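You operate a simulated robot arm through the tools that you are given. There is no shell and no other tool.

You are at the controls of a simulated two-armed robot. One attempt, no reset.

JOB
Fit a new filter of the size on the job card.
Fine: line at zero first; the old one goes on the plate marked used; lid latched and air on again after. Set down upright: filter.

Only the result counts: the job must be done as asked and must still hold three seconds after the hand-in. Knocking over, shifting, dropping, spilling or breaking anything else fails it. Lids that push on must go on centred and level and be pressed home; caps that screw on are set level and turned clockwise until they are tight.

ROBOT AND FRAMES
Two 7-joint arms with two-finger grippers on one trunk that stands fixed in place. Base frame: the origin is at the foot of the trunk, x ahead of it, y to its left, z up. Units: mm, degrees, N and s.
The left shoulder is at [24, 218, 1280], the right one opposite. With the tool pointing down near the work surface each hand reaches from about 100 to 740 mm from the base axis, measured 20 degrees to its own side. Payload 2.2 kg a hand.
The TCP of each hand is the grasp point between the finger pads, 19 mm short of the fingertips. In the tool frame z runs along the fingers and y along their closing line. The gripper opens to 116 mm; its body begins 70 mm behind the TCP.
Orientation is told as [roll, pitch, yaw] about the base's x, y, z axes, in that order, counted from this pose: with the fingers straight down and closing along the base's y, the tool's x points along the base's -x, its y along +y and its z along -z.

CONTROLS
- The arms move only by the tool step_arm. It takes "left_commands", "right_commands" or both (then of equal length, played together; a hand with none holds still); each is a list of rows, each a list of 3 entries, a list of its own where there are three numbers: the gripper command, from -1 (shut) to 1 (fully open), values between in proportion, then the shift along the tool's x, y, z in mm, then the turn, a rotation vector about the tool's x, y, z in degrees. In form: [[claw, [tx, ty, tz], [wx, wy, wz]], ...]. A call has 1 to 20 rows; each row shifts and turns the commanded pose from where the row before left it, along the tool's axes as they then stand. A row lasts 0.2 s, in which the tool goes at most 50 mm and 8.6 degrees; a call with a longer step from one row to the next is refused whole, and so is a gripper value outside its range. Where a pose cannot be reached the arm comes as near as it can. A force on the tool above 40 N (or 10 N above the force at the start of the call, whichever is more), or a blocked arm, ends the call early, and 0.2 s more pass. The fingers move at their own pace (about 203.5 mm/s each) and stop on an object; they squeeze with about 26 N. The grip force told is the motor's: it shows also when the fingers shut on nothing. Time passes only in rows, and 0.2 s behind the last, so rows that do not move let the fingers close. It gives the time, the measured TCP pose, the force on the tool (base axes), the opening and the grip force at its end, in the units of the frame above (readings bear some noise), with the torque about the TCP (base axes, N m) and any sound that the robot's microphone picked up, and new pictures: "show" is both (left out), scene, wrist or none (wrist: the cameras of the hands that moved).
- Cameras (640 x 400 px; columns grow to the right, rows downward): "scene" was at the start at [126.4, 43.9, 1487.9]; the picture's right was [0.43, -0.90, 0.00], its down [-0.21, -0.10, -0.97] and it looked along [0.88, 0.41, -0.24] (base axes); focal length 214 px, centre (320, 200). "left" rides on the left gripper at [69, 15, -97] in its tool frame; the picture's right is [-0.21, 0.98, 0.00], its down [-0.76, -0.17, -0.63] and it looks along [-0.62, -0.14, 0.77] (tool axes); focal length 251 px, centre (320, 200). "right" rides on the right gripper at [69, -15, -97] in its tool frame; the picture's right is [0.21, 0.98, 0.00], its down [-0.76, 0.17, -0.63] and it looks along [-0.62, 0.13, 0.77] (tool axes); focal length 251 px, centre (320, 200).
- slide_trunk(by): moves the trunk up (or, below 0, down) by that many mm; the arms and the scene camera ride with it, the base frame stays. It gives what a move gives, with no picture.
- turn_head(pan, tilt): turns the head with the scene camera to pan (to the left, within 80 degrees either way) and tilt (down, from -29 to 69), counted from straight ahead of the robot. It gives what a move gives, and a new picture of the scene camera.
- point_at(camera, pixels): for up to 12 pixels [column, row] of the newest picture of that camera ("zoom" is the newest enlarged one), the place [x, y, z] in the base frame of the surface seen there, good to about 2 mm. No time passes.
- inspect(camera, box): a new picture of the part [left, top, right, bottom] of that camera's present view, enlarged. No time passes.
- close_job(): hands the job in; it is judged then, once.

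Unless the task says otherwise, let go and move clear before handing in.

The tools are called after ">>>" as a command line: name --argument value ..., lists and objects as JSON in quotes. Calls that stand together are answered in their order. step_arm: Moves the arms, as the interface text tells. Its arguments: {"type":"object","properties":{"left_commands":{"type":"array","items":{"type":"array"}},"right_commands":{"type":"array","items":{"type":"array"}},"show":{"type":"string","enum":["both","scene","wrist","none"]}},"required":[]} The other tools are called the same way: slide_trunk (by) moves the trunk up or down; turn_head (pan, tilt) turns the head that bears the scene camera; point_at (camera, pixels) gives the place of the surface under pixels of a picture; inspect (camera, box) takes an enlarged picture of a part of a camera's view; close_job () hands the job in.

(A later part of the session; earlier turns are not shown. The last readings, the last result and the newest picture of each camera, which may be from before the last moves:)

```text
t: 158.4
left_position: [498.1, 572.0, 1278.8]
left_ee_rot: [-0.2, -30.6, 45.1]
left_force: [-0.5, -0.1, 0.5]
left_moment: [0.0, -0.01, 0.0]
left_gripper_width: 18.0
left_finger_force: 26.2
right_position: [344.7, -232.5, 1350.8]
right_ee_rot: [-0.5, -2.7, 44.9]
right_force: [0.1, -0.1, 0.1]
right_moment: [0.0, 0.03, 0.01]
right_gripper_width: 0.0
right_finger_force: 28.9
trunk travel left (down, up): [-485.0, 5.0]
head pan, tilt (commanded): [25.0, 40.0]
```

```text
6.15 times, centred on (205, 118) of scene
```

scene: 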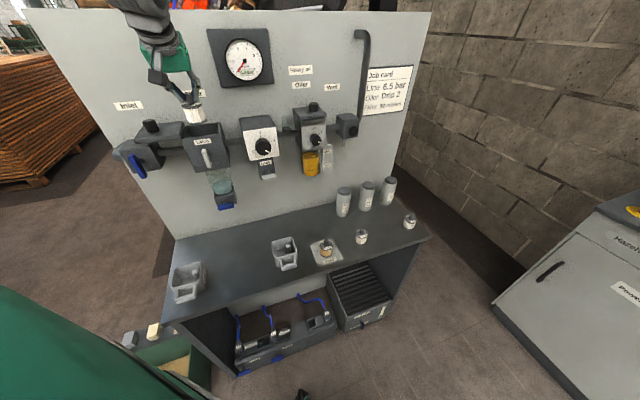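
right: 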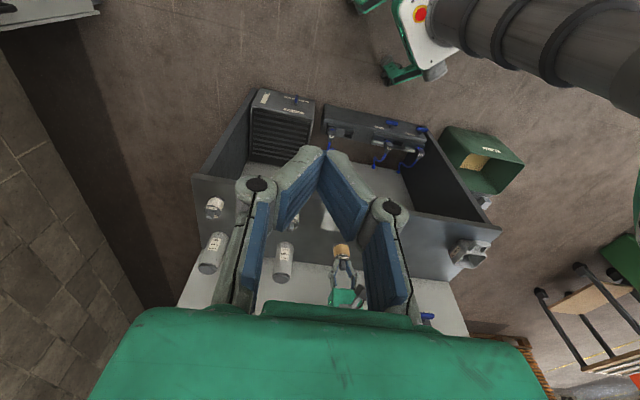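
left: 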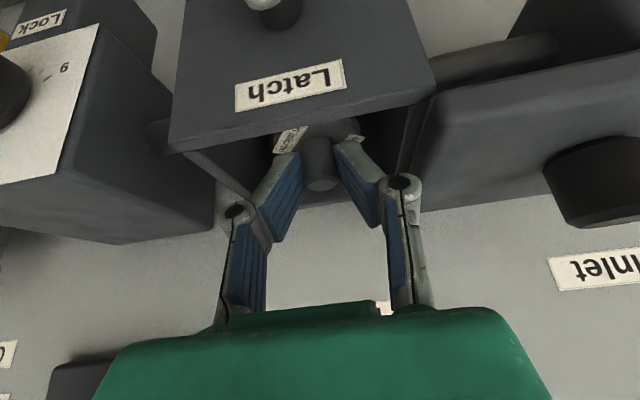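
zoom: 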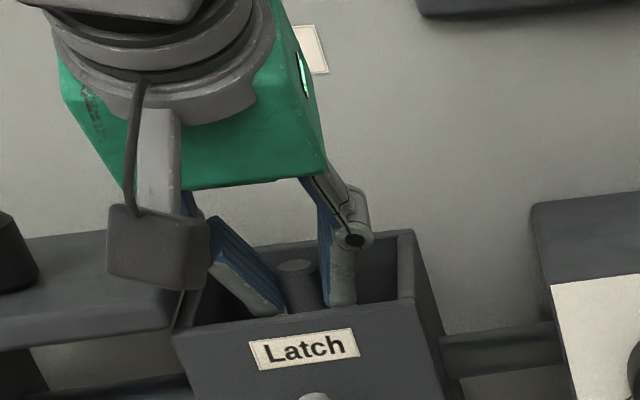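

The TCP is at z 1279 with about 12 mm to the seat. I'll lower slowly until I feel it touch.

>>> step_arm --left_commands '[[-1, [1, 0, 1.7], [0, 0, 0]], [-1, [1, 0, 1.7], [0, 0, 0]], [-1, [1, 0, 1.7], [0, 0, 0]], [-1, [0.8, 0, 1.3], [0, 0, 0]], [-1, [0.5, 0, 0.9], [0, 0, 0]], [-1, [0, 0, 0], [0, 0, 0]], [-1, [0, 0, 0], [0, 0, 0]]]' --show "none"

>>> step_arm --left_commands '[[-1, [0.5, 0, 0.9], [0, 0, 0]], [-1, [0.5, 0, 0.9], [0, 0, 0]], [-1, [0, 0, 0], [0, 0, 0]], [-1, [0, 0, 0], [0, 0, 0]]]' --show "none"

```text
t: 160.0
left_position: [496.4, 570.6, 1270.3]
left_ee_rot: [-0.2, -30.6, 45.1]
left_force: [0.5, 0.1, -0.9]
left_moment: [-0.01, 0.01, 0.01]
left_gripper_width: 17.9
left_finger_force: 25.5
right_position: [344.3, -232.8, 1350.6]
right_ee_rot: [-0.3, -2.8, 44.9]
right_force: [0.7, 0.3, 0.6]
right_moment: [0.01, 0.0, -0.03]
right_gripper_width: 0.0
right_finger_force: 28.7
trunk travel left (down, up): [-485.0, 5.0]
head pan, tilt (commanded): [25.0, 40.0]
```

```text
t: 161.0
left_position: [497.4, 571.5, 1269.7]
left_ee_rot: [-0.2, -30.6, 45.2]
left_force: [-0.2, -0.4, 0.0]
left_moment: [0.0, 0.01, 0.0]
left_gripper_width: 17.9
left_finger_force: 26.2
right_position: [344.9, -231.8, 1350.1]
right_ee_rot: [-0.4, -2.9, 45.0]
right_force: [-0.8, -0.6, 1.0]
right_moment: [0.0, -0.03, -0.04]
right_gripper_width: 0.0
right_finger_force: 28.3
trunk travel left (down, up): [-485.0, 5.0]
head pan, tilt (commanded): [25.0, 40.0]
```

>>> step_arm --left_commands '[[-1, [0.5, 0, 0.9], [0, 0, 0]], [-1, [0.5, 0, 0.9], [0, 0, 0]], [-1, [0, 0, 0], [0, 0, 0]], [-1, [0, 0, 0], [0, 0, 0]]]' --show "none"

>>> step_arm --left_commands '[[-1, [0.5, 0, 0.9], [0, 0, 0]], [-1, [0.5, 0, 0.9], [0, 0, 0]], [-1, [0, 0, 0], [0, 0, 0]], [-1, [0, 0, 0], [0, 0, 0]]]' --show "wrist"

>>> inspect --camera "scene" --box '[170, 85, 240, 150]'

```text
t: 162.0
left_position: [498.3, 569.6, 1267.4]
left_ee_rot: [-0.3, -30.7, 45.0]
left_force: [0.5, 3.2, 7.3]
left_moment: [0.11, -0.23, 0.08]
left_gripper_width: 18.2
left_finger_force: 26.4
right_position: [343.0, -233.6, 1350.6]
right_ee_rot: [-0.4, -2.8, 44.8]
right_force: [0.2, 0.4, 0.1]
right_moment: [0.01, 0.01, 0.0]
right_gripper_width: 0.1
right_finger_force: 29.0
trunk travel left (down, up): [-485.0, 5.0]
head pan, tilt (commanded): [25.0, 40.0]
```

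```text
t: 163.0
left_position: [496.5, 570.7, 1265.5]
left_ee_rot: [-0.3, -30.8, 45.2]
left_force: [-1.2, 8.6, 22.5]
left_moment: [0.32, -0.22, 0.11]
left_gripper_width: 18.1
left_finger_force: 26.8
right_position: [341.9, -234.2, 1350.1]
right_ee_rot: [-0.4, -2.9, 44.9]
right_force: [0.8, 0.1, -0.2]
right_moment: [0.02, -0.01, -0.02]
right_gripper_width: 0.1
right_finger_force: 28.6
trunk travel left (down, up): [-485.0, 5.0]
head pan, tilt (commanded): [25.0, 40.0]
```

left: 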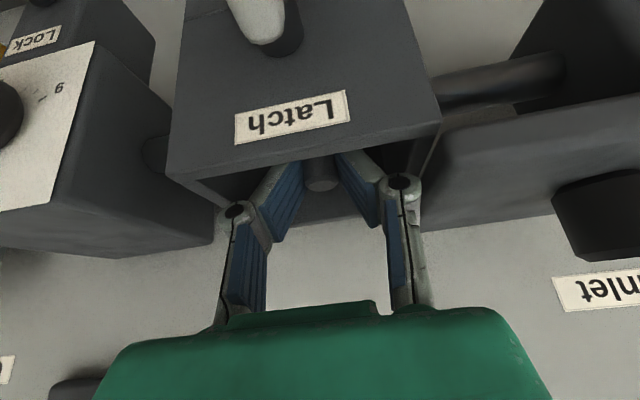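

```text
6.15 times, centred on (205, 118) of scene
```

zoom: 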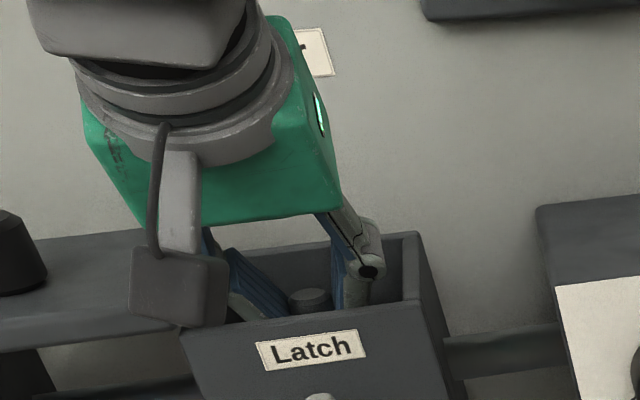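

Contact at z≈1267–1268, right where the old filter sat. I'll ease off slightly, open gently, and withdraw upward.

>>> step_arm --left_commands '[[-1, [-0.8, 0, -1.4], [0, 0, 0]], [-1, [0, 0, 0], [0, 0, 0]], [-0.7, [0, 0, 0], [0, 0, 0]], [-0.5, [0, 0, 0], [0, 0, 0]], [-0.42, [0, 0, 0], [0, 0, 0]], [-0.42, [0, 0, 0], [0, 0, 0]], [-0.42, [-2, 0, -3.4], [0, 0, 0]], [-0.42, [-4, 0, -6.9], [0, 0, 0]], [-0.42, [-6, 0, -10.3], [0, 0, 0]], [-0.42, [-8, 0, -13.7], [0, 0, 0]], [-0.42, [-8, 0, -13.7], [0, 0, 0]], [-0.42, [-6, 0, -10.3], [0, 0, 0]], [-0.42, [0, 0, 0], [0, 0, 0]], [-0.42, [0, 0, 0], [0, 0, 0]], [-0.42, [0, 0, 0], [0, 0, 0]]]'

>>> inspect --camera "scene" --box '[170, 95, 240, 160]'

>>> inspect --camera "left" --box '[180, 40, 440, 240]'

```text
t: 166.2
left_position: [495.6, 569.6, 1333.8]
left_ee_rot: [-0.2, -30.5, 45.1]
left_force: [0.1, -0.1, -0.3]
left_moment: [0.03, 0.06, -0.01]
left_gripper_width: 33.8
left_finger_force: 0.0
right_position: [344.3, -232.8, 1350.8]
right_ee_rot: [-0.3, -2.8, 44.9]
right_force: [0.0, 0.3, 0.0]
right_moment: [0.0, 0.02, 0.01]
right_gripper_width: 0.1
right_finger_force: 28.0
trunk travel left (down, up): [-485.0, 5.0]
head pan, tilt (commanded): [25.0, 40.0]
```

scene: 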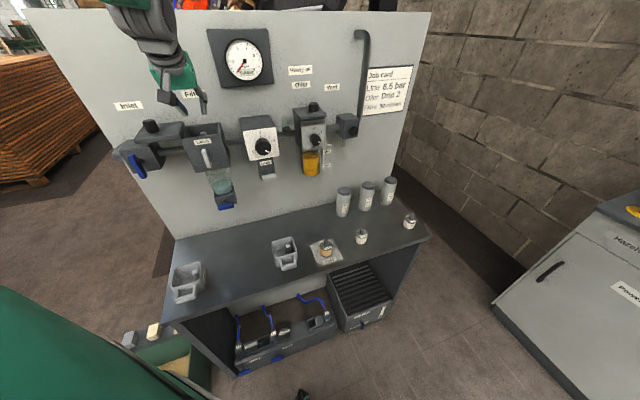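
left: 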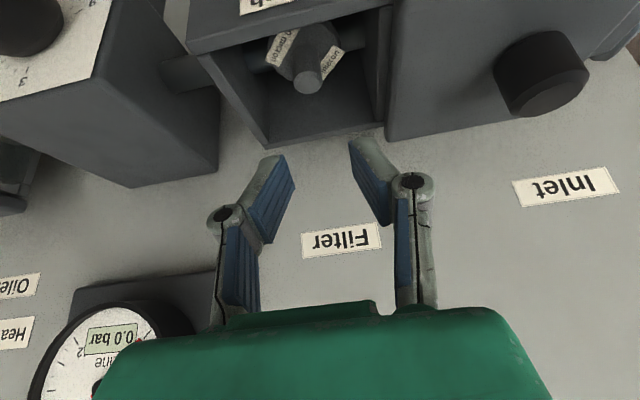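

```text
6.15 times, centred on (205, 128) of scene
```

zoom: 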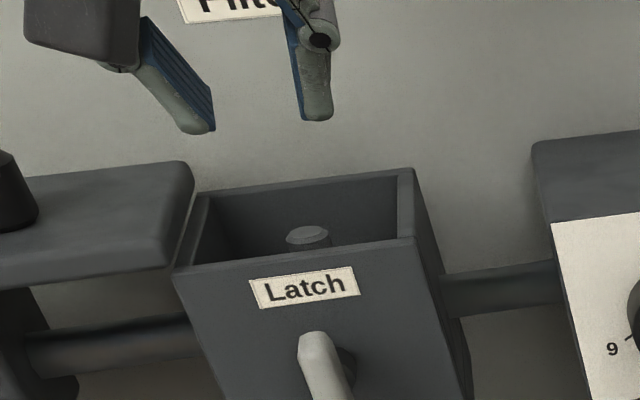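

```text
2.00 times, centred on (310, 140) of left
```

zoom: 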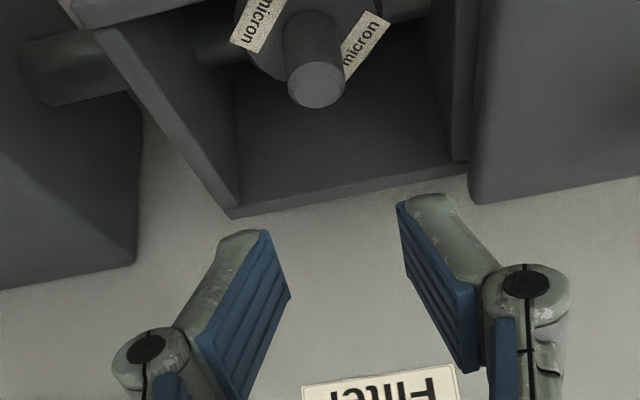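

>>> point_at --camera "zoom" --pixels '[[316, 84], [296, 84], [337, 82], [316, 98], [316, 70], [310, 40], [260, 20], [365, 40], [275, 60]]'

>>> inspect --camera "scene" --box '[190, 115, 230, 150]'

```text
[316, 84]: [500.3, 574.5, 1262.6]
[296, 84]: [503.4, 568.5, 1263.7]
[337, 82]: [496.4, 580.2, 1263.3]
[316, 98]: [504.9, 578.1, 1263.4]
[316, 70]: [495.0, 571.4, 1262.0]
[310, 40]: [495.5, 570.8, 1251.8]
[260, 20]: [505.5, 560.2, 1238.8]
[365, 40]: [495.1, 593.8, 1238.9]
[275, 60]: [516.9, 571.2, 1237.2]
```

```text
11.43 times, centred on (210, 132) of scene
```

zoom: 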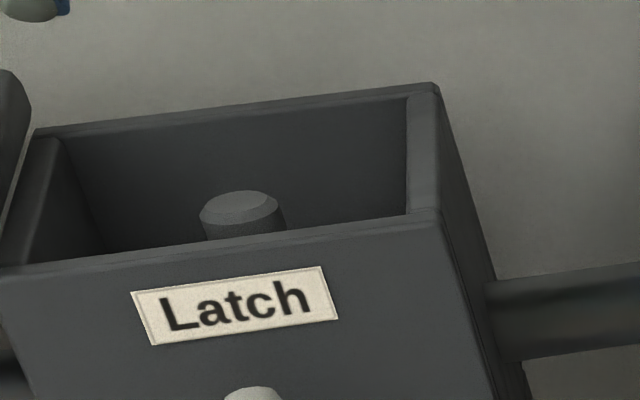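

The new filter sits with its stem top at (500,574.5,1263) and cap level at 1238.8, the same as the old one. Next I'll straighten the hand and go for the lid knob.

>>> step_arm --left_commands '[[-0.2, [-4, 0, -9], [0, 7.6, 0]], [-0.2, [-3, 0, -10], [0, 7.6, 0]], [-0.2, [-2, 0, -10], [0, 7.6, 0]], [-0.2, [-1, 0, -10], [0, 7.6, 0]], [0.1, [0, 10, 0], [0, 0, 0]], [0.1, [1, 18, 0], [0, 0, 0]], [0.1, [2, 20, 0], [0, 0, 0]], [0.1, [2, 20, 0], [0, 0, 0]], [0.1, [2, 15, 0], [0, 0, 0]], [0.1, [2, 8, 0], [0, 0, 0]], [0.1, [0, 0, 0], [0, 0, 0]], [0.1, [0, 0, 0], [0, 0, 0]], [0.1, [0, 0, 0], [0, 0, 0]]]'

>>> inspect --camera "left" --box '[180, 60, 440, 260]'

```text
t: 169.0
left_position: [423.0, 628.5, 1373.1]
left_ee_rot: [-0.2, -0.1, 45.0]
left_force: [0.5, -0.6, 0.8]
left_moment: [0.0, 0.01, -0.02]
left_gripper_width: 63.7
left_finger_force: 0.1
right_position: [344.0, -230.9, 1350.9]
right_ee_rot: [-0.5, -2.9, 44.9]
right_force: [0.6, 0.3, 0.1]
right_moment: [0.0, 0.04, -0.01]
right_gripper_width: 0.0
right_finger_force: 28.4
trunk travel left (down, up): [-485.0, 5.0]
head pan, tilt (commanded): [25.0, 40.0]
```

scene: 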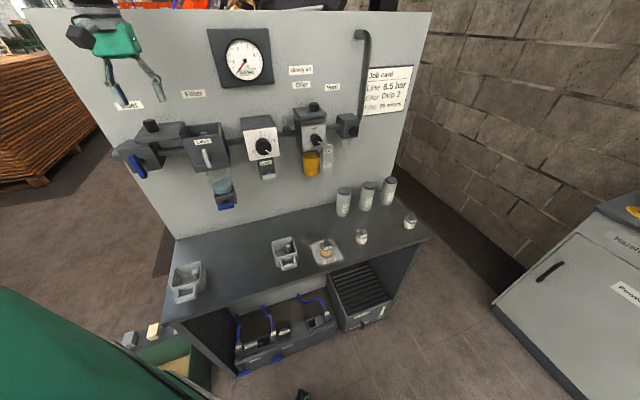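
left: 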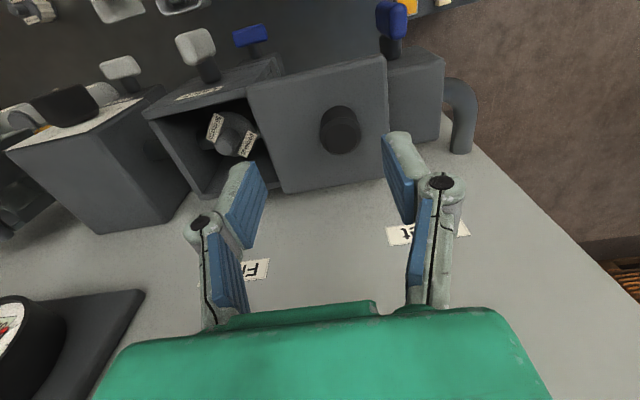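

```text
2.00 times, centred on (310, 160) of left
```

zoom: 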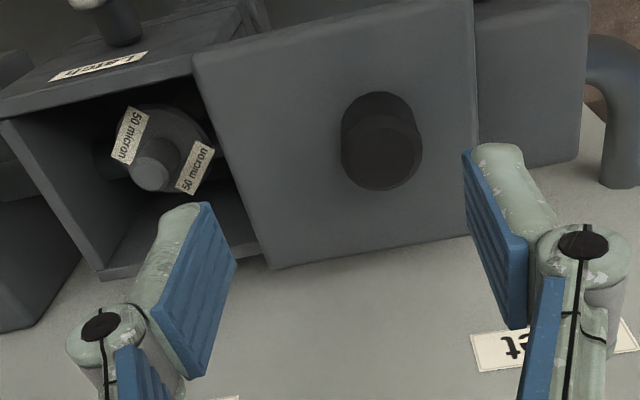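

>>> point_at --camera "zoom" --pixels '[[383, 158], [350, 158], [418, 150], [383, 185], [383, 130], [380, 105], [200, 62], [460, 20], [470, 225], [275, 258], [152, 172], [320, 200]]'

```text
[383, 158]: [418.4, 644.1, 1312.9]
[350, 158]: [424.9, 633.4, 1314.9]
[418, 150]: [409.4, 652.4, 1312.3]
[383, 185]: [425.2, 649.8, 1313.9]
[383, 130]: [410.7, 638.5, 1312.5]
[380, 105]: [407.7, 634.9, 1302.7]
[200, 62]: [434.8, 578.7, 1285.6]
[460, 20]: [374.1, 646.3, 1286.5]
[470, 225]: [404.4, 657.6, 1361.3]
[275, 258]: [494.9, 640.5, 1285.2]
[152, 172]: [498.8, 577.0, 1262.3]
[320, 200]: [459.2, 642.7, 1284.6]
```

The knob is now at (417.7,643.5), so the lid is 95 mm open. I'll centre over it and descend around it.

>>> step_arm --left_commands '[[0.1, [-3, 6, 0], [0, 0, 0]], [0.1, [-4, 8, 4], [0, 0, 0]], [0.1, [0, 0, 10], [0, 0, 0]], [0.1, [0, 0, 10], [0, 0, 0]], [0.1, [0, 0, 8], [0, 0, 0]], [0.1, [0, 0, 0], [0, 0, 0]], [0.1, [0, 0, 0], [0, 0, 0]], [0.1, [0, 0, 0], [0, 0, 0]], [0.1, [0, 0, 0], [0, 0, 0]]]' --show "wrist"

>>> inspect --camera "left" --box '[200, 60, 440, 260]'

```text
t: 171.0
left_position: [418.2, 641.3, 1341.0]
left_ee_rot: [-0.2, -0.1, 45.1]
left_force: [0.4, 0.8, 0.0]
left_moment: [0.03, 0.01, -0.03]
left_gripper_width: 63.4
left_finger_force: 0.0
right_position: [344.6, -231.1, 1350.8]
right_ee_rot: [-0.4, -2.8, 44.9]
right_force: [-1.3, -0.4, 0.7]
right_moment: [0.0, -0.05, 0.01]
right_gripper_width: 0.0
right_finger_force: 28.3
trunk travel left (down, up): [-485.0, 5.0]
head pan, tilt (commanded): [25.0, 40.0]
```

left: 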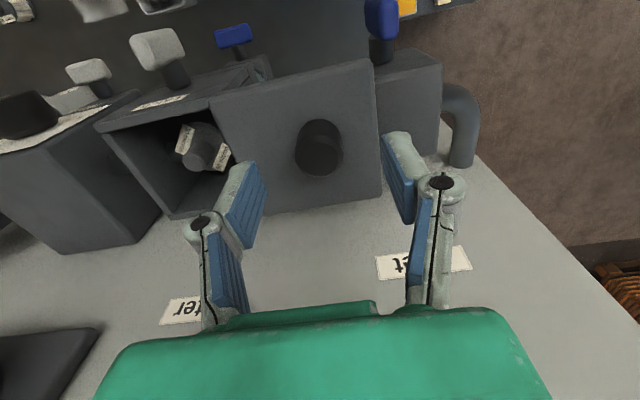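

```text
2.00 times, centred on (320, 160) of left
```

zoom: 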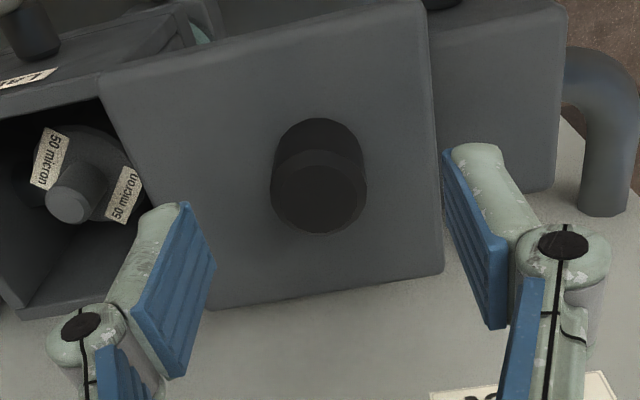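

Alignment is within 2 mm. I'll descend the last 32 mm and close on the knob.

>>> step_arm --left_commands '[[0.1, [-1, 1.5, 6], [0, 0, 0]], [0.1, [0, 0, 8], [0, 0, 0]], [0.1, [0, 0, 8], [0, 0, 0]], [0.1, [0, 0, 6], [0, 0, 0]], [0.1, [0, 0, 4], [0, 0, 0]], [0.1, [0, 0, 0], [0, 0, 0]], [0.1, [0, 0, 0], [0, 0, 0]], [-0.3, [0, 0, 0], [0, 0, 0]], [-0.5, [0, 0, 0], [0, 0, 0]], [-0.8, [0, 0, 0], [0, 0, 0]], [-1, [0, 0, 0], [0, 0, 0]], [-1, [0, 0, 0], [0, 0, 0]]]' --show "wrist"

```text
t: 173.6
left_position: [419.4, 644.2, 1309.1]
left_ee_rot: [-0.2, -0.1, 45.1]
left_force: [0.0, 0.0, -1.8]
left_moment: [0.05, -0.05, -0.03]
left_gripper_width: 28.6
left_finger_force: 45.0
right_position: [344.6, -231.5, 1350.6]
right_ee_rot: [-0.4, -2.8, 45.0]
right_force: [-0.4, -0.7, 0.2]
right_moment: [0.01, -0.03, -0.02]
right_gripper_width: 0.1
right_finger_force: 28.3
trunk travel left (down, up): [-485.0, 5.0]
head pan, tilt (commanded): [25.0, 40.0]
```

left: 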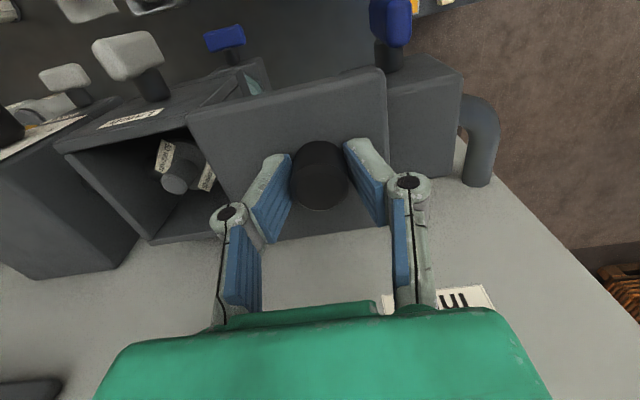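

The knob is gripped at u≈-159. I'll slide the lid right along the panel toward closed, watching the side forces.

>>> step_arm --left_commands '[[-1, [0, -2, 0], [0, 0, 0]], [-1, [0, -4, 0], [0, 0, 0]], [-1, [0, -5, 0], [0, 0, 0]], [-1, [0, -5, 0], [0, 0, 0]], [-1, [0, -5, 0], [0, 0, 0]], [-1, [0, -5, 0], [0, 0, 0]], [-1, [0, -5, 0], [0, 0, 0]], [-1, [0, -5, 0], [0, 0, 0]], [-1, [0, -4, 0], [0, 0, 0]], [-1, [0, 0, 0], [0, 0, 0]], [-1, [0, 0, 0], [0, 0, 0]]]' --show "wrist"

>>> inspect --camera "scene" --box '[120, 80, 240, 180]'

```text
t: 176.0
left_position: [446.4, 615.1, 1309.2]
left_ee_rot: [-0.2, 0.0, 44.9]
left_force: [-4.2, -3.6, -12.0]
left_moment: [0.6, -0.65, 0.04]
left_gripper_width: 28.6
left_finger_force: 44.9
right_position: [344.6, -232.2, 1350.5]
right_ee_rot: [-0.4, -2.8, 45.0]
right_force: [0.1, -0.6, 0.8]
right_moment: [0.03, 0.0, -0.01]
right_gripper_width: 0.0
right_finger_force: 28.7
trunk travel left (down, up): [-485.0, 5.0]
head pan, tilt (commanded): [25.0, 40.0]
```

left: 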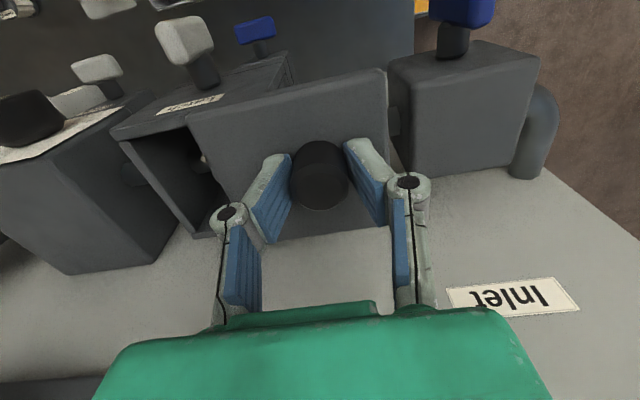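

```text
4.00 times, centred on (180, 130) of scene
```

zoom: 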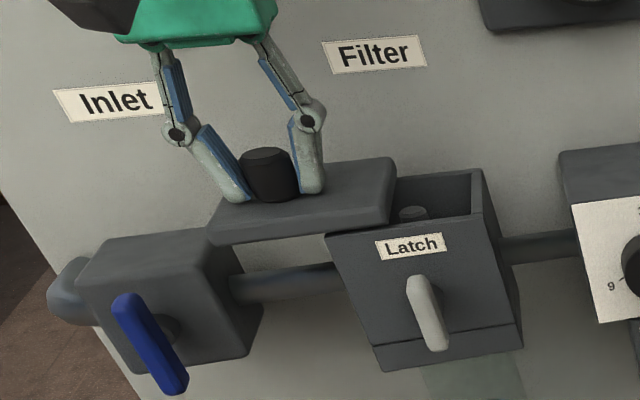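

The lid follows well and is now 55 mm from closed. I'll continue right.

>>> step_arm --left_commands '[[-1, [0, -3, 0.5], [0, 0, 0]], [-1, [0, -5, 0.5], [0, 0, 0]], [-1, [0, -5, 0], [0, 0, 0]], [-1, [0, -5, 0], [0, 0, 0]], [-1, [0, -5, 0], [0, 0, 0]], [-1, [0, -5, 0], [0, 0, 0]], [-1, [0, -5, 0], [0, 0, 0]], [-1, [0, -5, 0], [0, 0, 0]], [-1, [0, -4, 0], [0, 0, 0]], [-1, [0, -3, 0], [0, 0, 0]], [-1, [0, 0, 0], [0, 0, 0]], [-1, [0, 0, 0], [0, 0, 0]], [-1, [0, 0, 0], [0, 0, 0]]]' --show "wrist"

>>> inspect --camera "scene" --box '[150, 90, 250, 180]'

```text
t: 178.8
left_position: [478.8, 583.6, 1309.1]
left_ee_rot: [-0.2, -0.2, 45.0]
left_force: [-0.1, -1.0, 1.2]
left_moment: [-0.24, 0.2, 0.02]
left_gripper_width: 28.4
left_finger_force: 45.0
right_position: [345.0, -231.7, 1350.1]
right_ee_rot: [-0.3, -2.8, 44.9]
right_force: [0.0, 0.2, 0.5]
right_moment: [-0.06, 0.01, 0.02]
right_gripper_width: 0.1
right_finger_force: 28.3
trunk travel left (down, up): [-485.0, 5.0]
head pan, tilt (commanded): [25.0, 40.0]
```

left: 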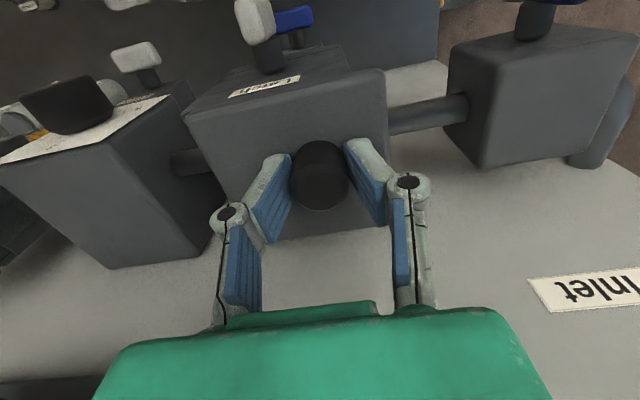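

```text
4.44 times, centred on (200, 135) of scene
```

zoom: 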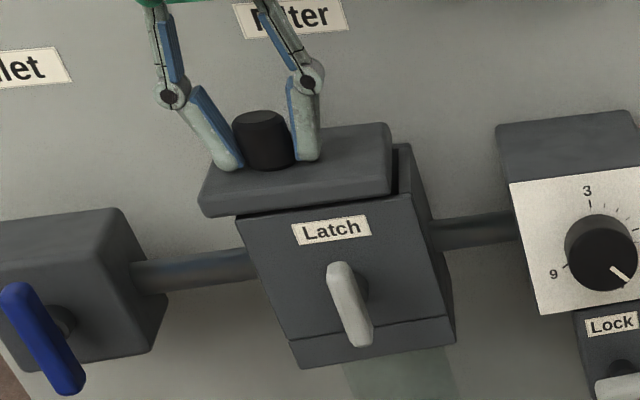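

Ten more millimetres to go (u≈-74, closed at -64). I'll push in 2 mm steps until it meets its stop.

>>> step_arm --left_commands '[[-1, [0, -2, 0], [0, 0, 0]], [-1, [0, -2, 0], [0, 0, 0]], [-1, [0, -2, 0], [0, 0, 0]], [-1, [0, -2, 0], [0, 0, 0]], [-1, [0, -2, 0], [0, 0, 0]], [-1, [0, -1.5, 0], [0, 0, 0]], [-1, [0, -1.5, 0], [0, 0, 0]], [-1, [0, 0, 0], [0, 0, 0]], [-1, [0, 0, 0], [0, 0, 0]], [-1, [0, 0, 0], [0, 0, 0]]]' --show "wrist"

>>> inspect --camera "scene" --box '[150, 90, 250, 180]'

```text
t: 181.0
left_position: [487.1, 573.6, 1309.4]
left_ee_rot: [-0.3, -0.2, 45.0]
left_force: [-2.1, 4.0, 7.9]
left_moment: [-0.04, 0.26, 0.05]
left_gripper_width: 28.9
left_finger_force: 44.9
right_position: [344.9, -232.1, 1351.3]
right_ee_rot: [-0.4, -2.8, 44.9]
right_force: [1.4, 0.3, 0.1]
right_moment: [0.0, 0.04, 0.01]
right_gripper_width: 0.0
right_finger_force: 28.6
trunk travel left (down, up): [-485.0, 5.0]
head pan, tilt (commanded): [25.0, 40.0]
```

left: 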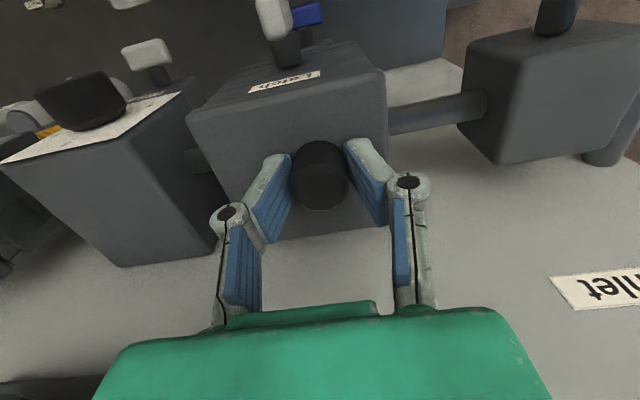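

```text
4.44 times, centred on (200, 135) of scene
```

zoom: 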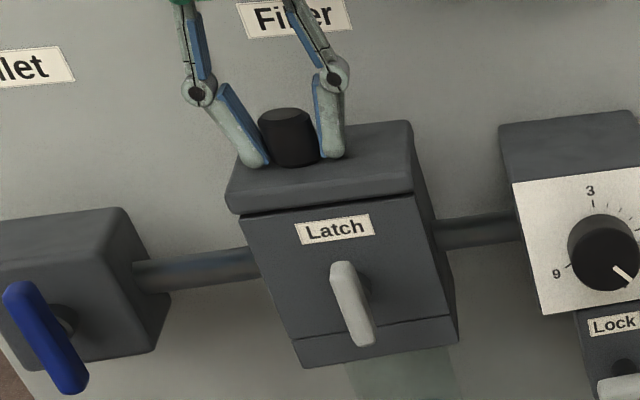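

The lid is back over the mouth with a small resisting force. I'll push a little more to make sure it's fully home.

>>> step_arm --left_commands '[[-1, [0, -1.5, 0.5], [0, 0, 0]], [-1, [0, -1.5, 0.5], [0, 0, 0]], [-1, [0, -1, 0], [0, 0, 0]], [-1, [0, 0, 0], [0, 0, 0]], [-1, [0, 0, 0], [0, 0, 0]], [-1, [0, 0, 0], [0, 0, 0]]]' --show "none"

>>> inspect --camera "scene" --box '[170, 100, 240, 165]'

```text
t: 182.4
left_position: [488.2, 575.5, 1308.2]
left_ee_rot: [-0.2, -0.4, 45.0]
left_force: [-10.0, 24.6, 27.2]
left_moment: [0.27, 0.35, -0.04]
left_gripper_width: 28.6
left_finger_force: 45.1
right_position: [341.1, -229.0, 1351.6]
right_ee_rot: [-0.6, -2.8, 44.8]
right_force: [0.0, 0.6, -0.2]
right_moment: [0.0, 0.01, -0.01]
right_gripper_width: 0.2
right_finger_force: 28.3
trunk travel left (down, up): [-485.0, 5.0]
head pan, tilt (commanded): [25.0, 40.0]
```

```text
6.15 times, centred on (205, 132) of scene
```

zoom: 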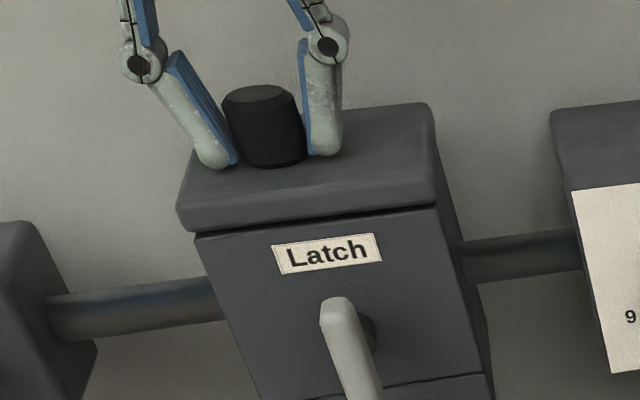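

The lid is against its stop (24 N reaction along the panel), fully closed. I'll relax, release the knob, and rise clear.

>>> step_arm --left_commands '[[-1, [0, 1.5, -1], [0, 0, 0]], [-1, [0, 1.5, -1], [0, 0, 0]], [-1, [0, 0, 0], [0, 0, 0]], [-0.8, [0, 0, 0], [0, 0, 0]], [-0.5, [0, 0, 0], [0, 0, 0]], [-0.2, [0, 0, 0], [0, 0, 0]], [-0.1, [0, 0, 0], [0, 0, 0]], [-0.1, [0, 0, -6], [0, 0, 0]], [-0.1, [0, 0, -12], [0, 0, 0]], [-0.1, [0, 0, -15], [0, 0, 0]], [-0.1, [0, 0, -15], [0, 0, 0]], [-0.1, [0, 0, -12], [0, 0, 0]], [-0.1, [0, 0, 0], [0, 0, 0]], [-0.1, [0, 0, 0], [0, 0, 0]], [-0.1, [0, 0, 0], [0, 0, 0]]]'

>>> inspect --camera "scene" --box '[160, 100, 240, 175]'

>>> inspect --camera "left" --box '[180, 40, 440, 240]'

```text
t: 185.6
left_position: [489.0, 573.3, 1369.5]
left_ee_rot: [-0.2, -0.1, 44.9]
left_force: [-0.2, -0.4, -0.6]
left_moment: [0.0, -0.02, 0.02]
left_gripper_width: 52.2
left_finger_force: 0.1
right_position: [343.2, -232.9, 1349.7]
right_ee_rot: [-0.3, -2.9, 45.0]
right_force: [0.3, 0.5, -0.6]
right_moment: [0.01, -0.03, 0.02]
right_gripper_width: 0.0
right_finger_force: 28.6
trunk travel left (down, up): [-485.0, 5.0]
head pan, tilt (commanded): [25.0, 40.0]
```

scene: 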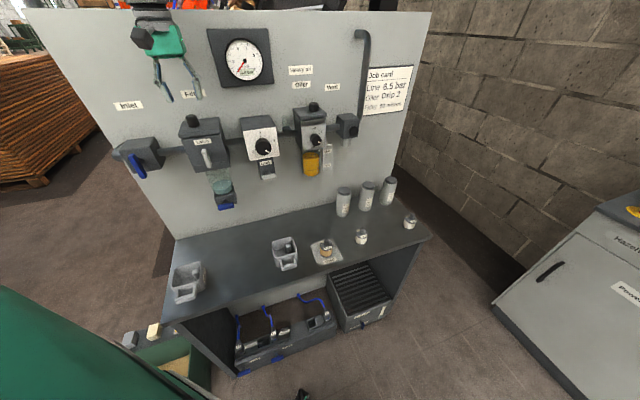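
left: 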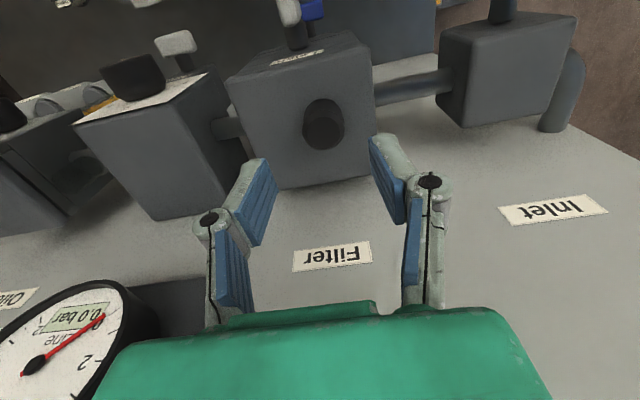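

```text
5.33 times, centred on (200, 138) of scene
```

zoom: 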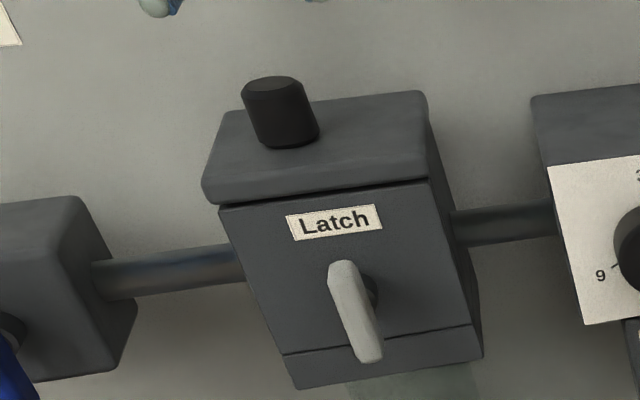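

```text
2.00 times, centred on (310, 140) of left
```

zoom: 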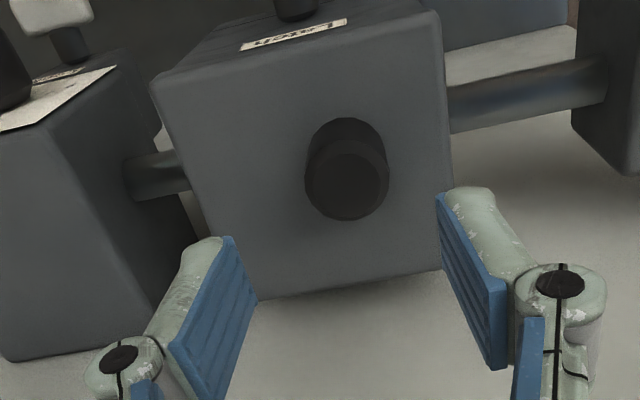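

>>> point_at --camera "zoom" --pixels '[[348, 180], [322, 180], [376, 175], [348, 200], [348, 160], [158, 82], [432, 20], [445, 265], [265, 290], [250, 200]]'

```text
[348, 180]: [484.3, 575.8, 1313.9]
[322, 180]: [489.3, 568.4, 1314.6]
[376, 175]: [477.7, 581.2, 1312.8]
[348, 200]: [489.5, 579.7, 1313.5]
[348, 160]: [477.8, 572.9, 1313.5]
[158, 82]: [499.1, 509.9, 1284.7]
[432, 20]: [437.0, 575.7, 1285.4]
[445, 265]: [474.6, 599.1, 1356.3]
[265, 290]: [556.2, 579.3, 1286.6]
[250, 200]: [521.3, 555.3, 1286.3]
```

The knob is back at (484,576), its original closed place. Next the latch: I'll move the closed fingers out, tilt, and come down to the right of its upper half to push it back to level.

>>> step_arm --left_commands '[[-0.6, [12, -4, 0], [0, 0, 0]], [-1, [20, -8, 0], [0, 0, 0]], [-1, [22, -9, 0], [0, 0, 0]], [-1, [22, -9, 0], [0, 0, 0]], [-1, [16, -6, 0], [0, 0, 0]], [-1, [8, -2, 0], [0, 0, 0]], [-1, [0, 0, 0], [0, -6.75, 0]], [-1, [0, 0, 0], [0, -6.75, 0]], [-1, [0, 0, 0], [0, -6.75, 0]], [-1, [0, 0, 0], [0, -6.75, 0]], [-1, [6, 0, 14], [0, 0, 0]], [-1, [8, 0, 18], [0, 0, 0]], [-1, [8, 0, 18], [0, 0, 0]], [-1, [4, 0, 12], [0, 0, 0]], [-1, [0, 0, 0], [0, 0, 0]], [-1, [0, 0, 0], [0, 0, 0]], [-1, [0, 0, 0], [0, 0, 0]], [-1, [0, 0, 0], [0, 0, 0]]]'

>>> inspect --camera "scene" --box '[160, 100, 250, 180]'

```text
t: 189.4
left_position: [447.2, 478.5, 1303.2]
left_ee_rot: [-0.2, -27.2, 45.2]
left_force: [-0.3, 0.6, 0.3]
left_moment: [0.01, 0.01, 0.0]
left_gripper_width: 0.0
left_finger_force: 26.5
right_position: [344.9, -233.4, 1349.7]
right_ee_rot: [-0.3, -2.9, 44.8]
right_force: [0.8, 0.2, 0.2]
right_moment: [0.0, 0.04, 0.0]
right_gripper_width: 0.0
right_finger_force: 28.7
trunk travel left (down, up): [-485.0, 5.0]
head pan, tilt (commanded): [25.0, 40.0]
```

scene: 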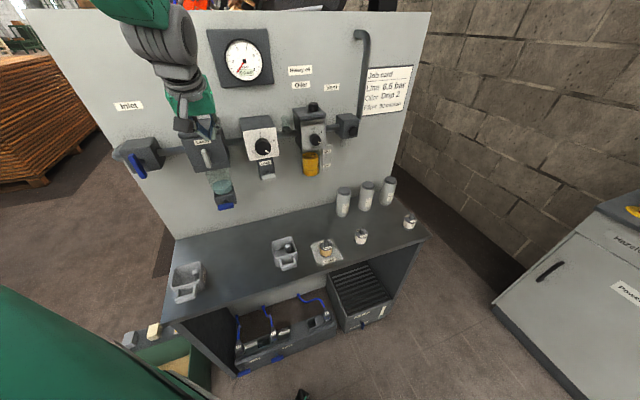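
left: 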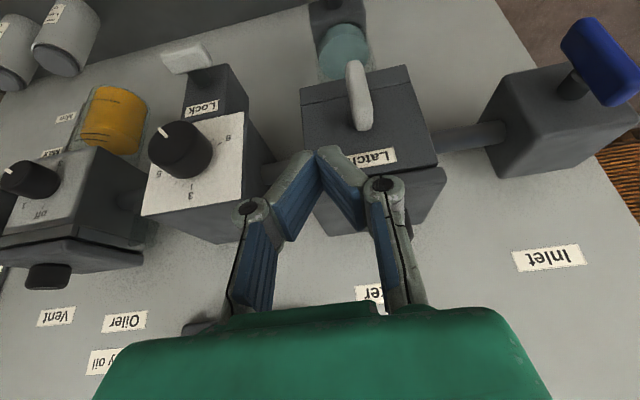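

```text
5.00 times, centred on (205, 140) of scene
```

zoom: 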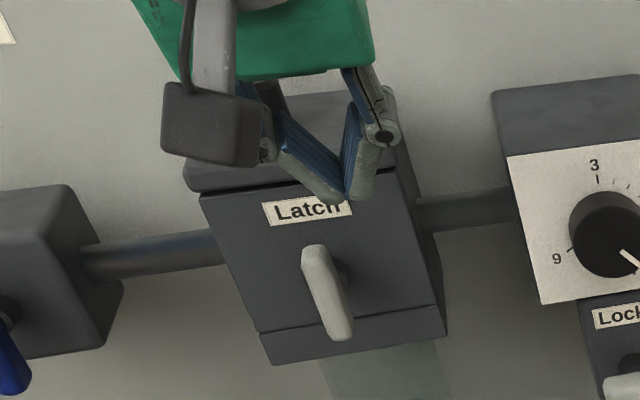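

Fingers are at u≈-22, right of the upright latch lever (328,290). I'll come down beside its upper half.

>>> step_arm --left_commands '[[-1, [0.5, 0, 6], [0, 0, 0]], [-1, [1, 0, 10], [0, 0, 0]], [-1, [1, 0, 10], [0, 0, 0]], [-1, [1, 0, 10], [0, 0, 0]], [-1, [1, 0, 10], [0, 0, 0]], [-1, [0.4, 0, 5.5], [0, 0, 0]], [-1, [0, 0, 0], [0, 0, 0]], [-1, [0, 0, 0], [0, 0, 0]], [-1, [0, 0, 0], [0, 0, 0]], [-1, [0, 0, 0], [0, 0, 0]]]' --show "wrist"

>>> inspect --camera "scene" --box '[170, 110, 240, 175]'

```text
t: 191.6
left_position: [462.2, 490.0, 1254.3]
left_ee_rot: [-0.1, -27.2, 45.2]
left_force: [0.7, -0.1, -1.3]
left_moment: [0.01, -0.02, 0.01]
left_gripper_width: 0.0
left_finger_force: 25.8
right_position: [346.1, -233.0, 1349.8]
right_ee_rot: [-0.3, -2.9, 44.8]
right_force: [0.1, -0.3, 0.8]
right_moment: [0.01, 0.04, 0.0]
right_gripper_width: 0.0
right_finger_force: 28.6
trunk travel left (down, up): [-485.0, 5.0]
head pan, tilt (commanded): [25.0, 40.0]
```

left: 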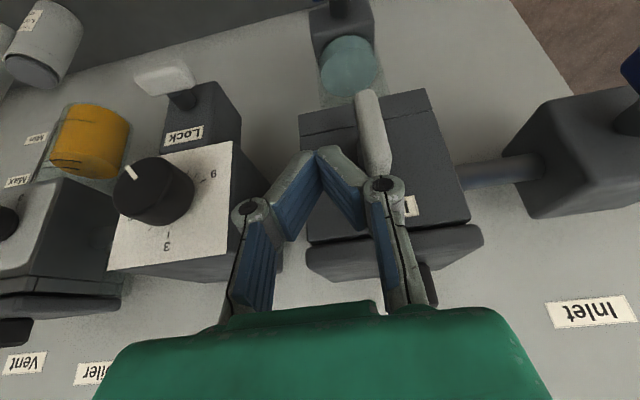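

```text
6.15 times, centred on (205, 142) of scene
```

zoom: 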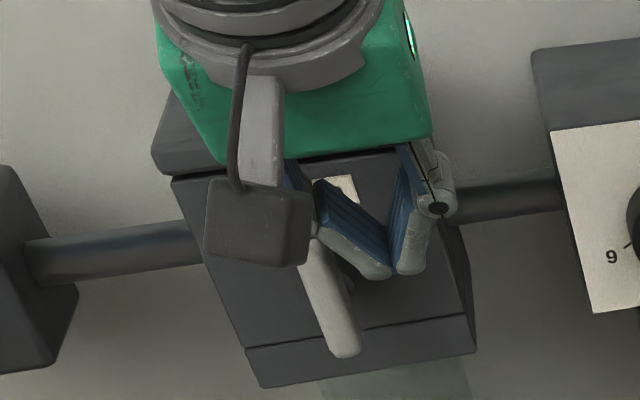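

The fingertips are right beside the lever's upper half. I'll push left in small steps.

>>> step_arm --left_commands '[[-1, [0, 3, 0], [0, 0, 0]], [-1, [0, 3, 0], [0, 0, 0]], [-1, [0, 3, 0], [0, 0, 0]], [-1, [0, 3, 0], [0, 0, 0]], [-1, [0, 3, 0], [0, 0, 0]], [-1, [0, 3, 0], [0, 0, 0]], [-1, [0, 3, 0], [0, 0, 0]], [-1, [0, 3, 0], [0, 0, 0]], [-1, [0, 3, 0], [0, 0, 0]], [-1, [0, 0, 0], [0, 0, 0]], [-1, [0, 0, 0], [0, 0, 0]]]' --show "wrist"

>>> inspect --camera "scene" --box '[170, 110, 240, 175]'

```text
t: 194.0
left_position: [442.5, 510.5, 1255.1]
left_ee_rot: [-0.3, -27.2, 45.1]
left_force: [0.0, -2.1, 0.8]
left_moment: [-0.02, 0.01, -0.02]
left_gripper_width: 0.0
left_finger_force: 25.4
right_position: [344.7, -233.1, 1351.2]
right_ee_rot: [-0.2, -2.9, 44.9]
right_force: [-0.2, 0.8, -0.5]
right_moment: [0.02, -0.01, 0.0]
right_gripper_width: 0.0
right_finger_force: 28.9
trunk travel left (down, up): [-485.0, 5.0]
head pan, tilt (commanded): [25.0, 40.0]
```

left: 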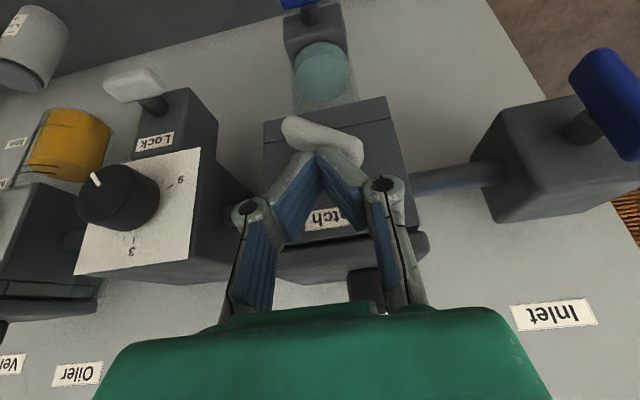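

```text
6.15 times, centred on (205, 142) of scene
```

zoom: 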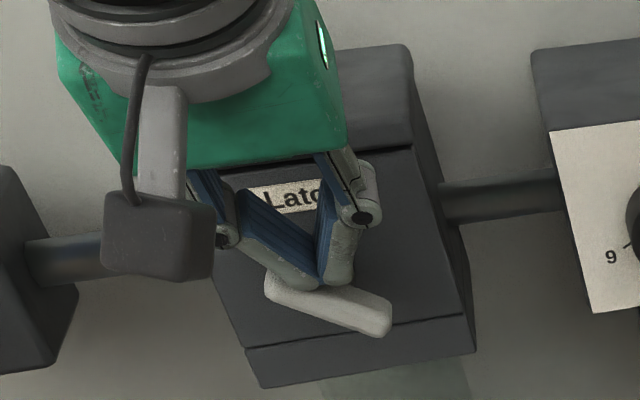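

The lever has swung to about 25° from level (left end still high at 275,290). I'll move above its left end and press it down to its stop.

>>> step_arm --left_commands '[[-1, [-3.6, 0, -7.1], [0, 0, 0]], [-1, [0, 7, 0], [0, 0, 0]], [-1, [0, 7, 0], [0, 0, 0]], [-1, [0, 7, 0], [0, 0, 0]], [-1, [0, 0, 0], [0, 0, 0]], [-1, [1.4, 0, 2.7], [0, 0, 0]], [-1, [1.4, 0, 2.7], [0, 0, 0]], [-1, [1.4, 0, 2.7], [0, 0, 0]], [-1, [1.4, 0, 2.7], [0, 0, 0]], [-1, [1.4, 0, 2.7], [0, 0, 0]], [-1, [1.4, 0, 2.7], [0, 0, 0]], [-1, [0.9, 0, 1.8], [0, 0, 0]], [-1, [0.9, 0, 1.8], [0, 0, 0]], [-1, [0, 0, 0], [0, 0, 0]], [-1, [0, 0, 0], [0, 0, 0]]]' --show "wrist"

>>> inspect --camera "scene" --box '[170, 110, 240, 175]'

```text
t: 196.7
left_position: [426.8, 525.2, 1247.7]
left_ee_rot: [-0.3, -28.2, 45.1]
left_force: [-15.9, 1.3, 16.5]
left_moment: [-0.02, 0.23, -0.06]
left_gripper_width: 6.0
left_finger_force: 28.5
right_position: [341.2, -237.0, 1351.5]
right_ee_rot: [-0.2, -3.0, 45.0]
right_force: [0.6, 0.3, -1.0]
right_moment: [0.07, 0.05, 0.01]
right_gripper_width: 0.0
right_finger_force: 28.6
trunk travel left (down, up): [-485.0, 5.0]
head pan, tilt (commanded): [25.0, 40.0]
stopped in row 13 (left hand): the force on the tool passed its limit at 42 N (the readings are from after the stop); the commanded pose is now the measured one
```

left: 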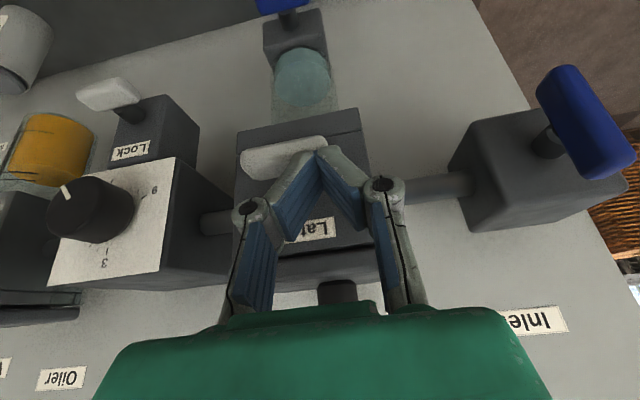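

```text
6.15 times, centred on (205, 142) of scene
```

zoom: 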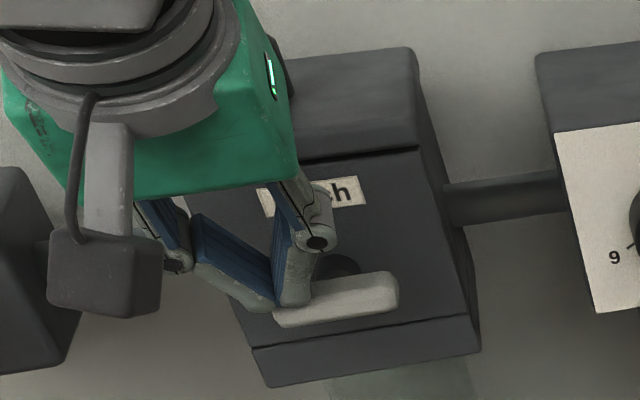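

The lever stopped level at 42 N, at the same height where it was blocked before I unlatched it. I'll lift away, move out and check it.

>>> step_arm --left_commands '[[-1, [-2, 0, -4], [0, 0, 0]], [-1, [-5, 0, -9], [0, 0, 0]], [-1, [-5, 0, -10], [0, 0, 0]], [-1, [10, 5, -10], [0, 0, 0]], [-1, [12, 10, -10], [0, 0, 0]], [-1, [5, 15, -12], [0, 0, 0]], [-1, [0, 15, -12], [0, 0, 0]], [-1, [0, 0, 0], [0, 0, 0]], [-1, [0, 0, 0], [0, 0, 0]], [-1, [0, 0, 0], [0, 0, 0]]]'

>>> inspect --camera "scene" --box '[170, 110, 240, 175]'

>>> inspect --camera "left" --box '[180, 40, 440, 240]'

```text
t: 198.9
left_position: [364.5, 527.0, 1298.7]
left_ee_rot: [-0.4, -28.0, 45.1]
left_force: [-0.2, 0.1, -0.4]
left_moment: [0.03, -0.02, 0.01]
left_gripper_width: 0.0
left_finger_force: 28.5
right_position: [343.7, -233.4, 1350.9]
right_ee_rot: [-0.4, -2.9, 44.9]
right_force: [-0.4, -0.8, -0.4]
right_moment: [0.02, -0.03, 0.01]
right_gripper_width: 0.0
right_finger_force: 28.0
trunk travel left (down, up): [-485.0, 5.0]
head pan, tilt (commanded): [25.0, 40.0]
```

scene: 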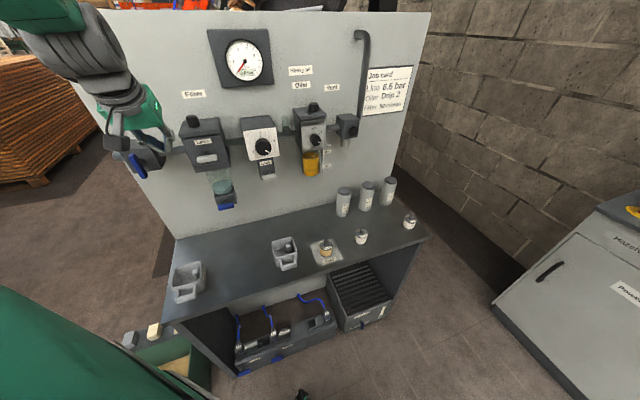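
left: 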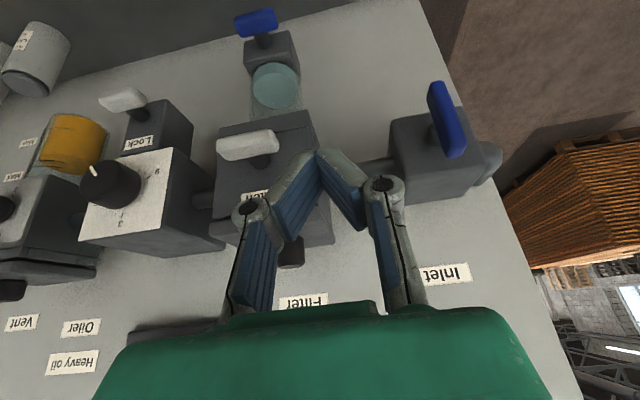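

```text
6.15 times, centred on (205, 142) of scene
```

zoom: 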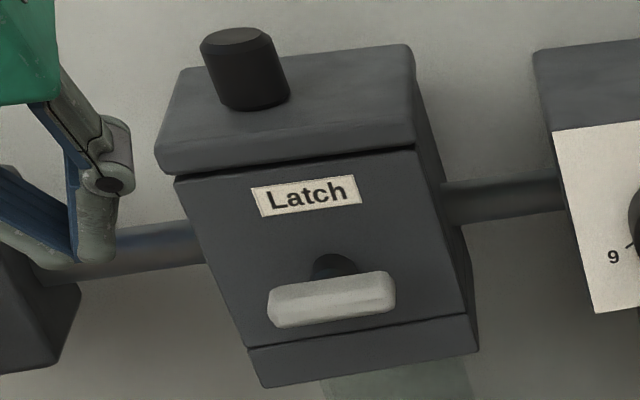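

```text
2.00 times, centred on (310, 140) of left
```

zoom: 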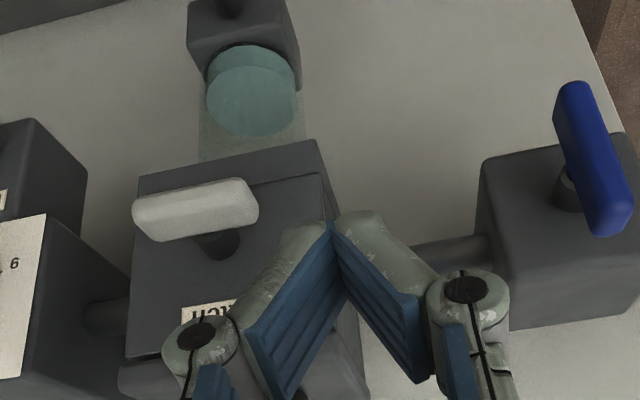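

The latch looks level again. I'll verify its ends by measurement.

>>> inspect --camera "scene" --box '[185, 130, 235, 170]'

```text
10.00 times, centred on (210, 150) of scene
```

zoom: 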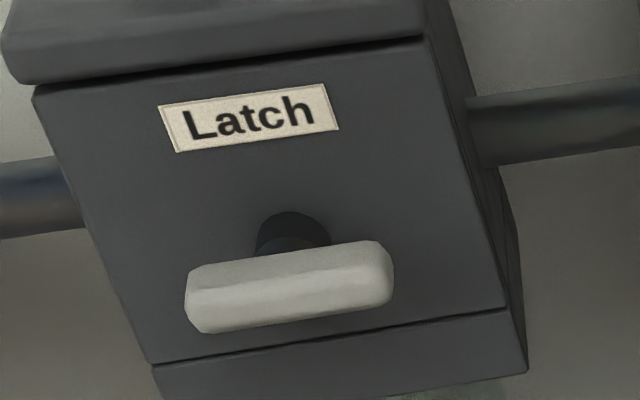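

>>> point_at --camera "zoom" --pixels '[[200, 280], [205, 305], [290, 265], [292, 295], [380, 255], [380, 280], [150, 362], [500, 312]]'

```text
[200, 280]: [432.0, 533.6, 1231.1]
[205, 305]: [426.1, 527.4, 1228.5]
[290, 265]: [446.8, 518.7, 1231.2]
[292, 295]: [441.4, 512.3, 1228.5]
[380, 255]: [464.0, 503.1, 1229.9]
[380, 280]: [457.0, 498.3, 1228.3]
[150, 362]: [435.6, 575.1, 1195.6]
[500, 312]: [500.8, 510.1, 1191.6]
```

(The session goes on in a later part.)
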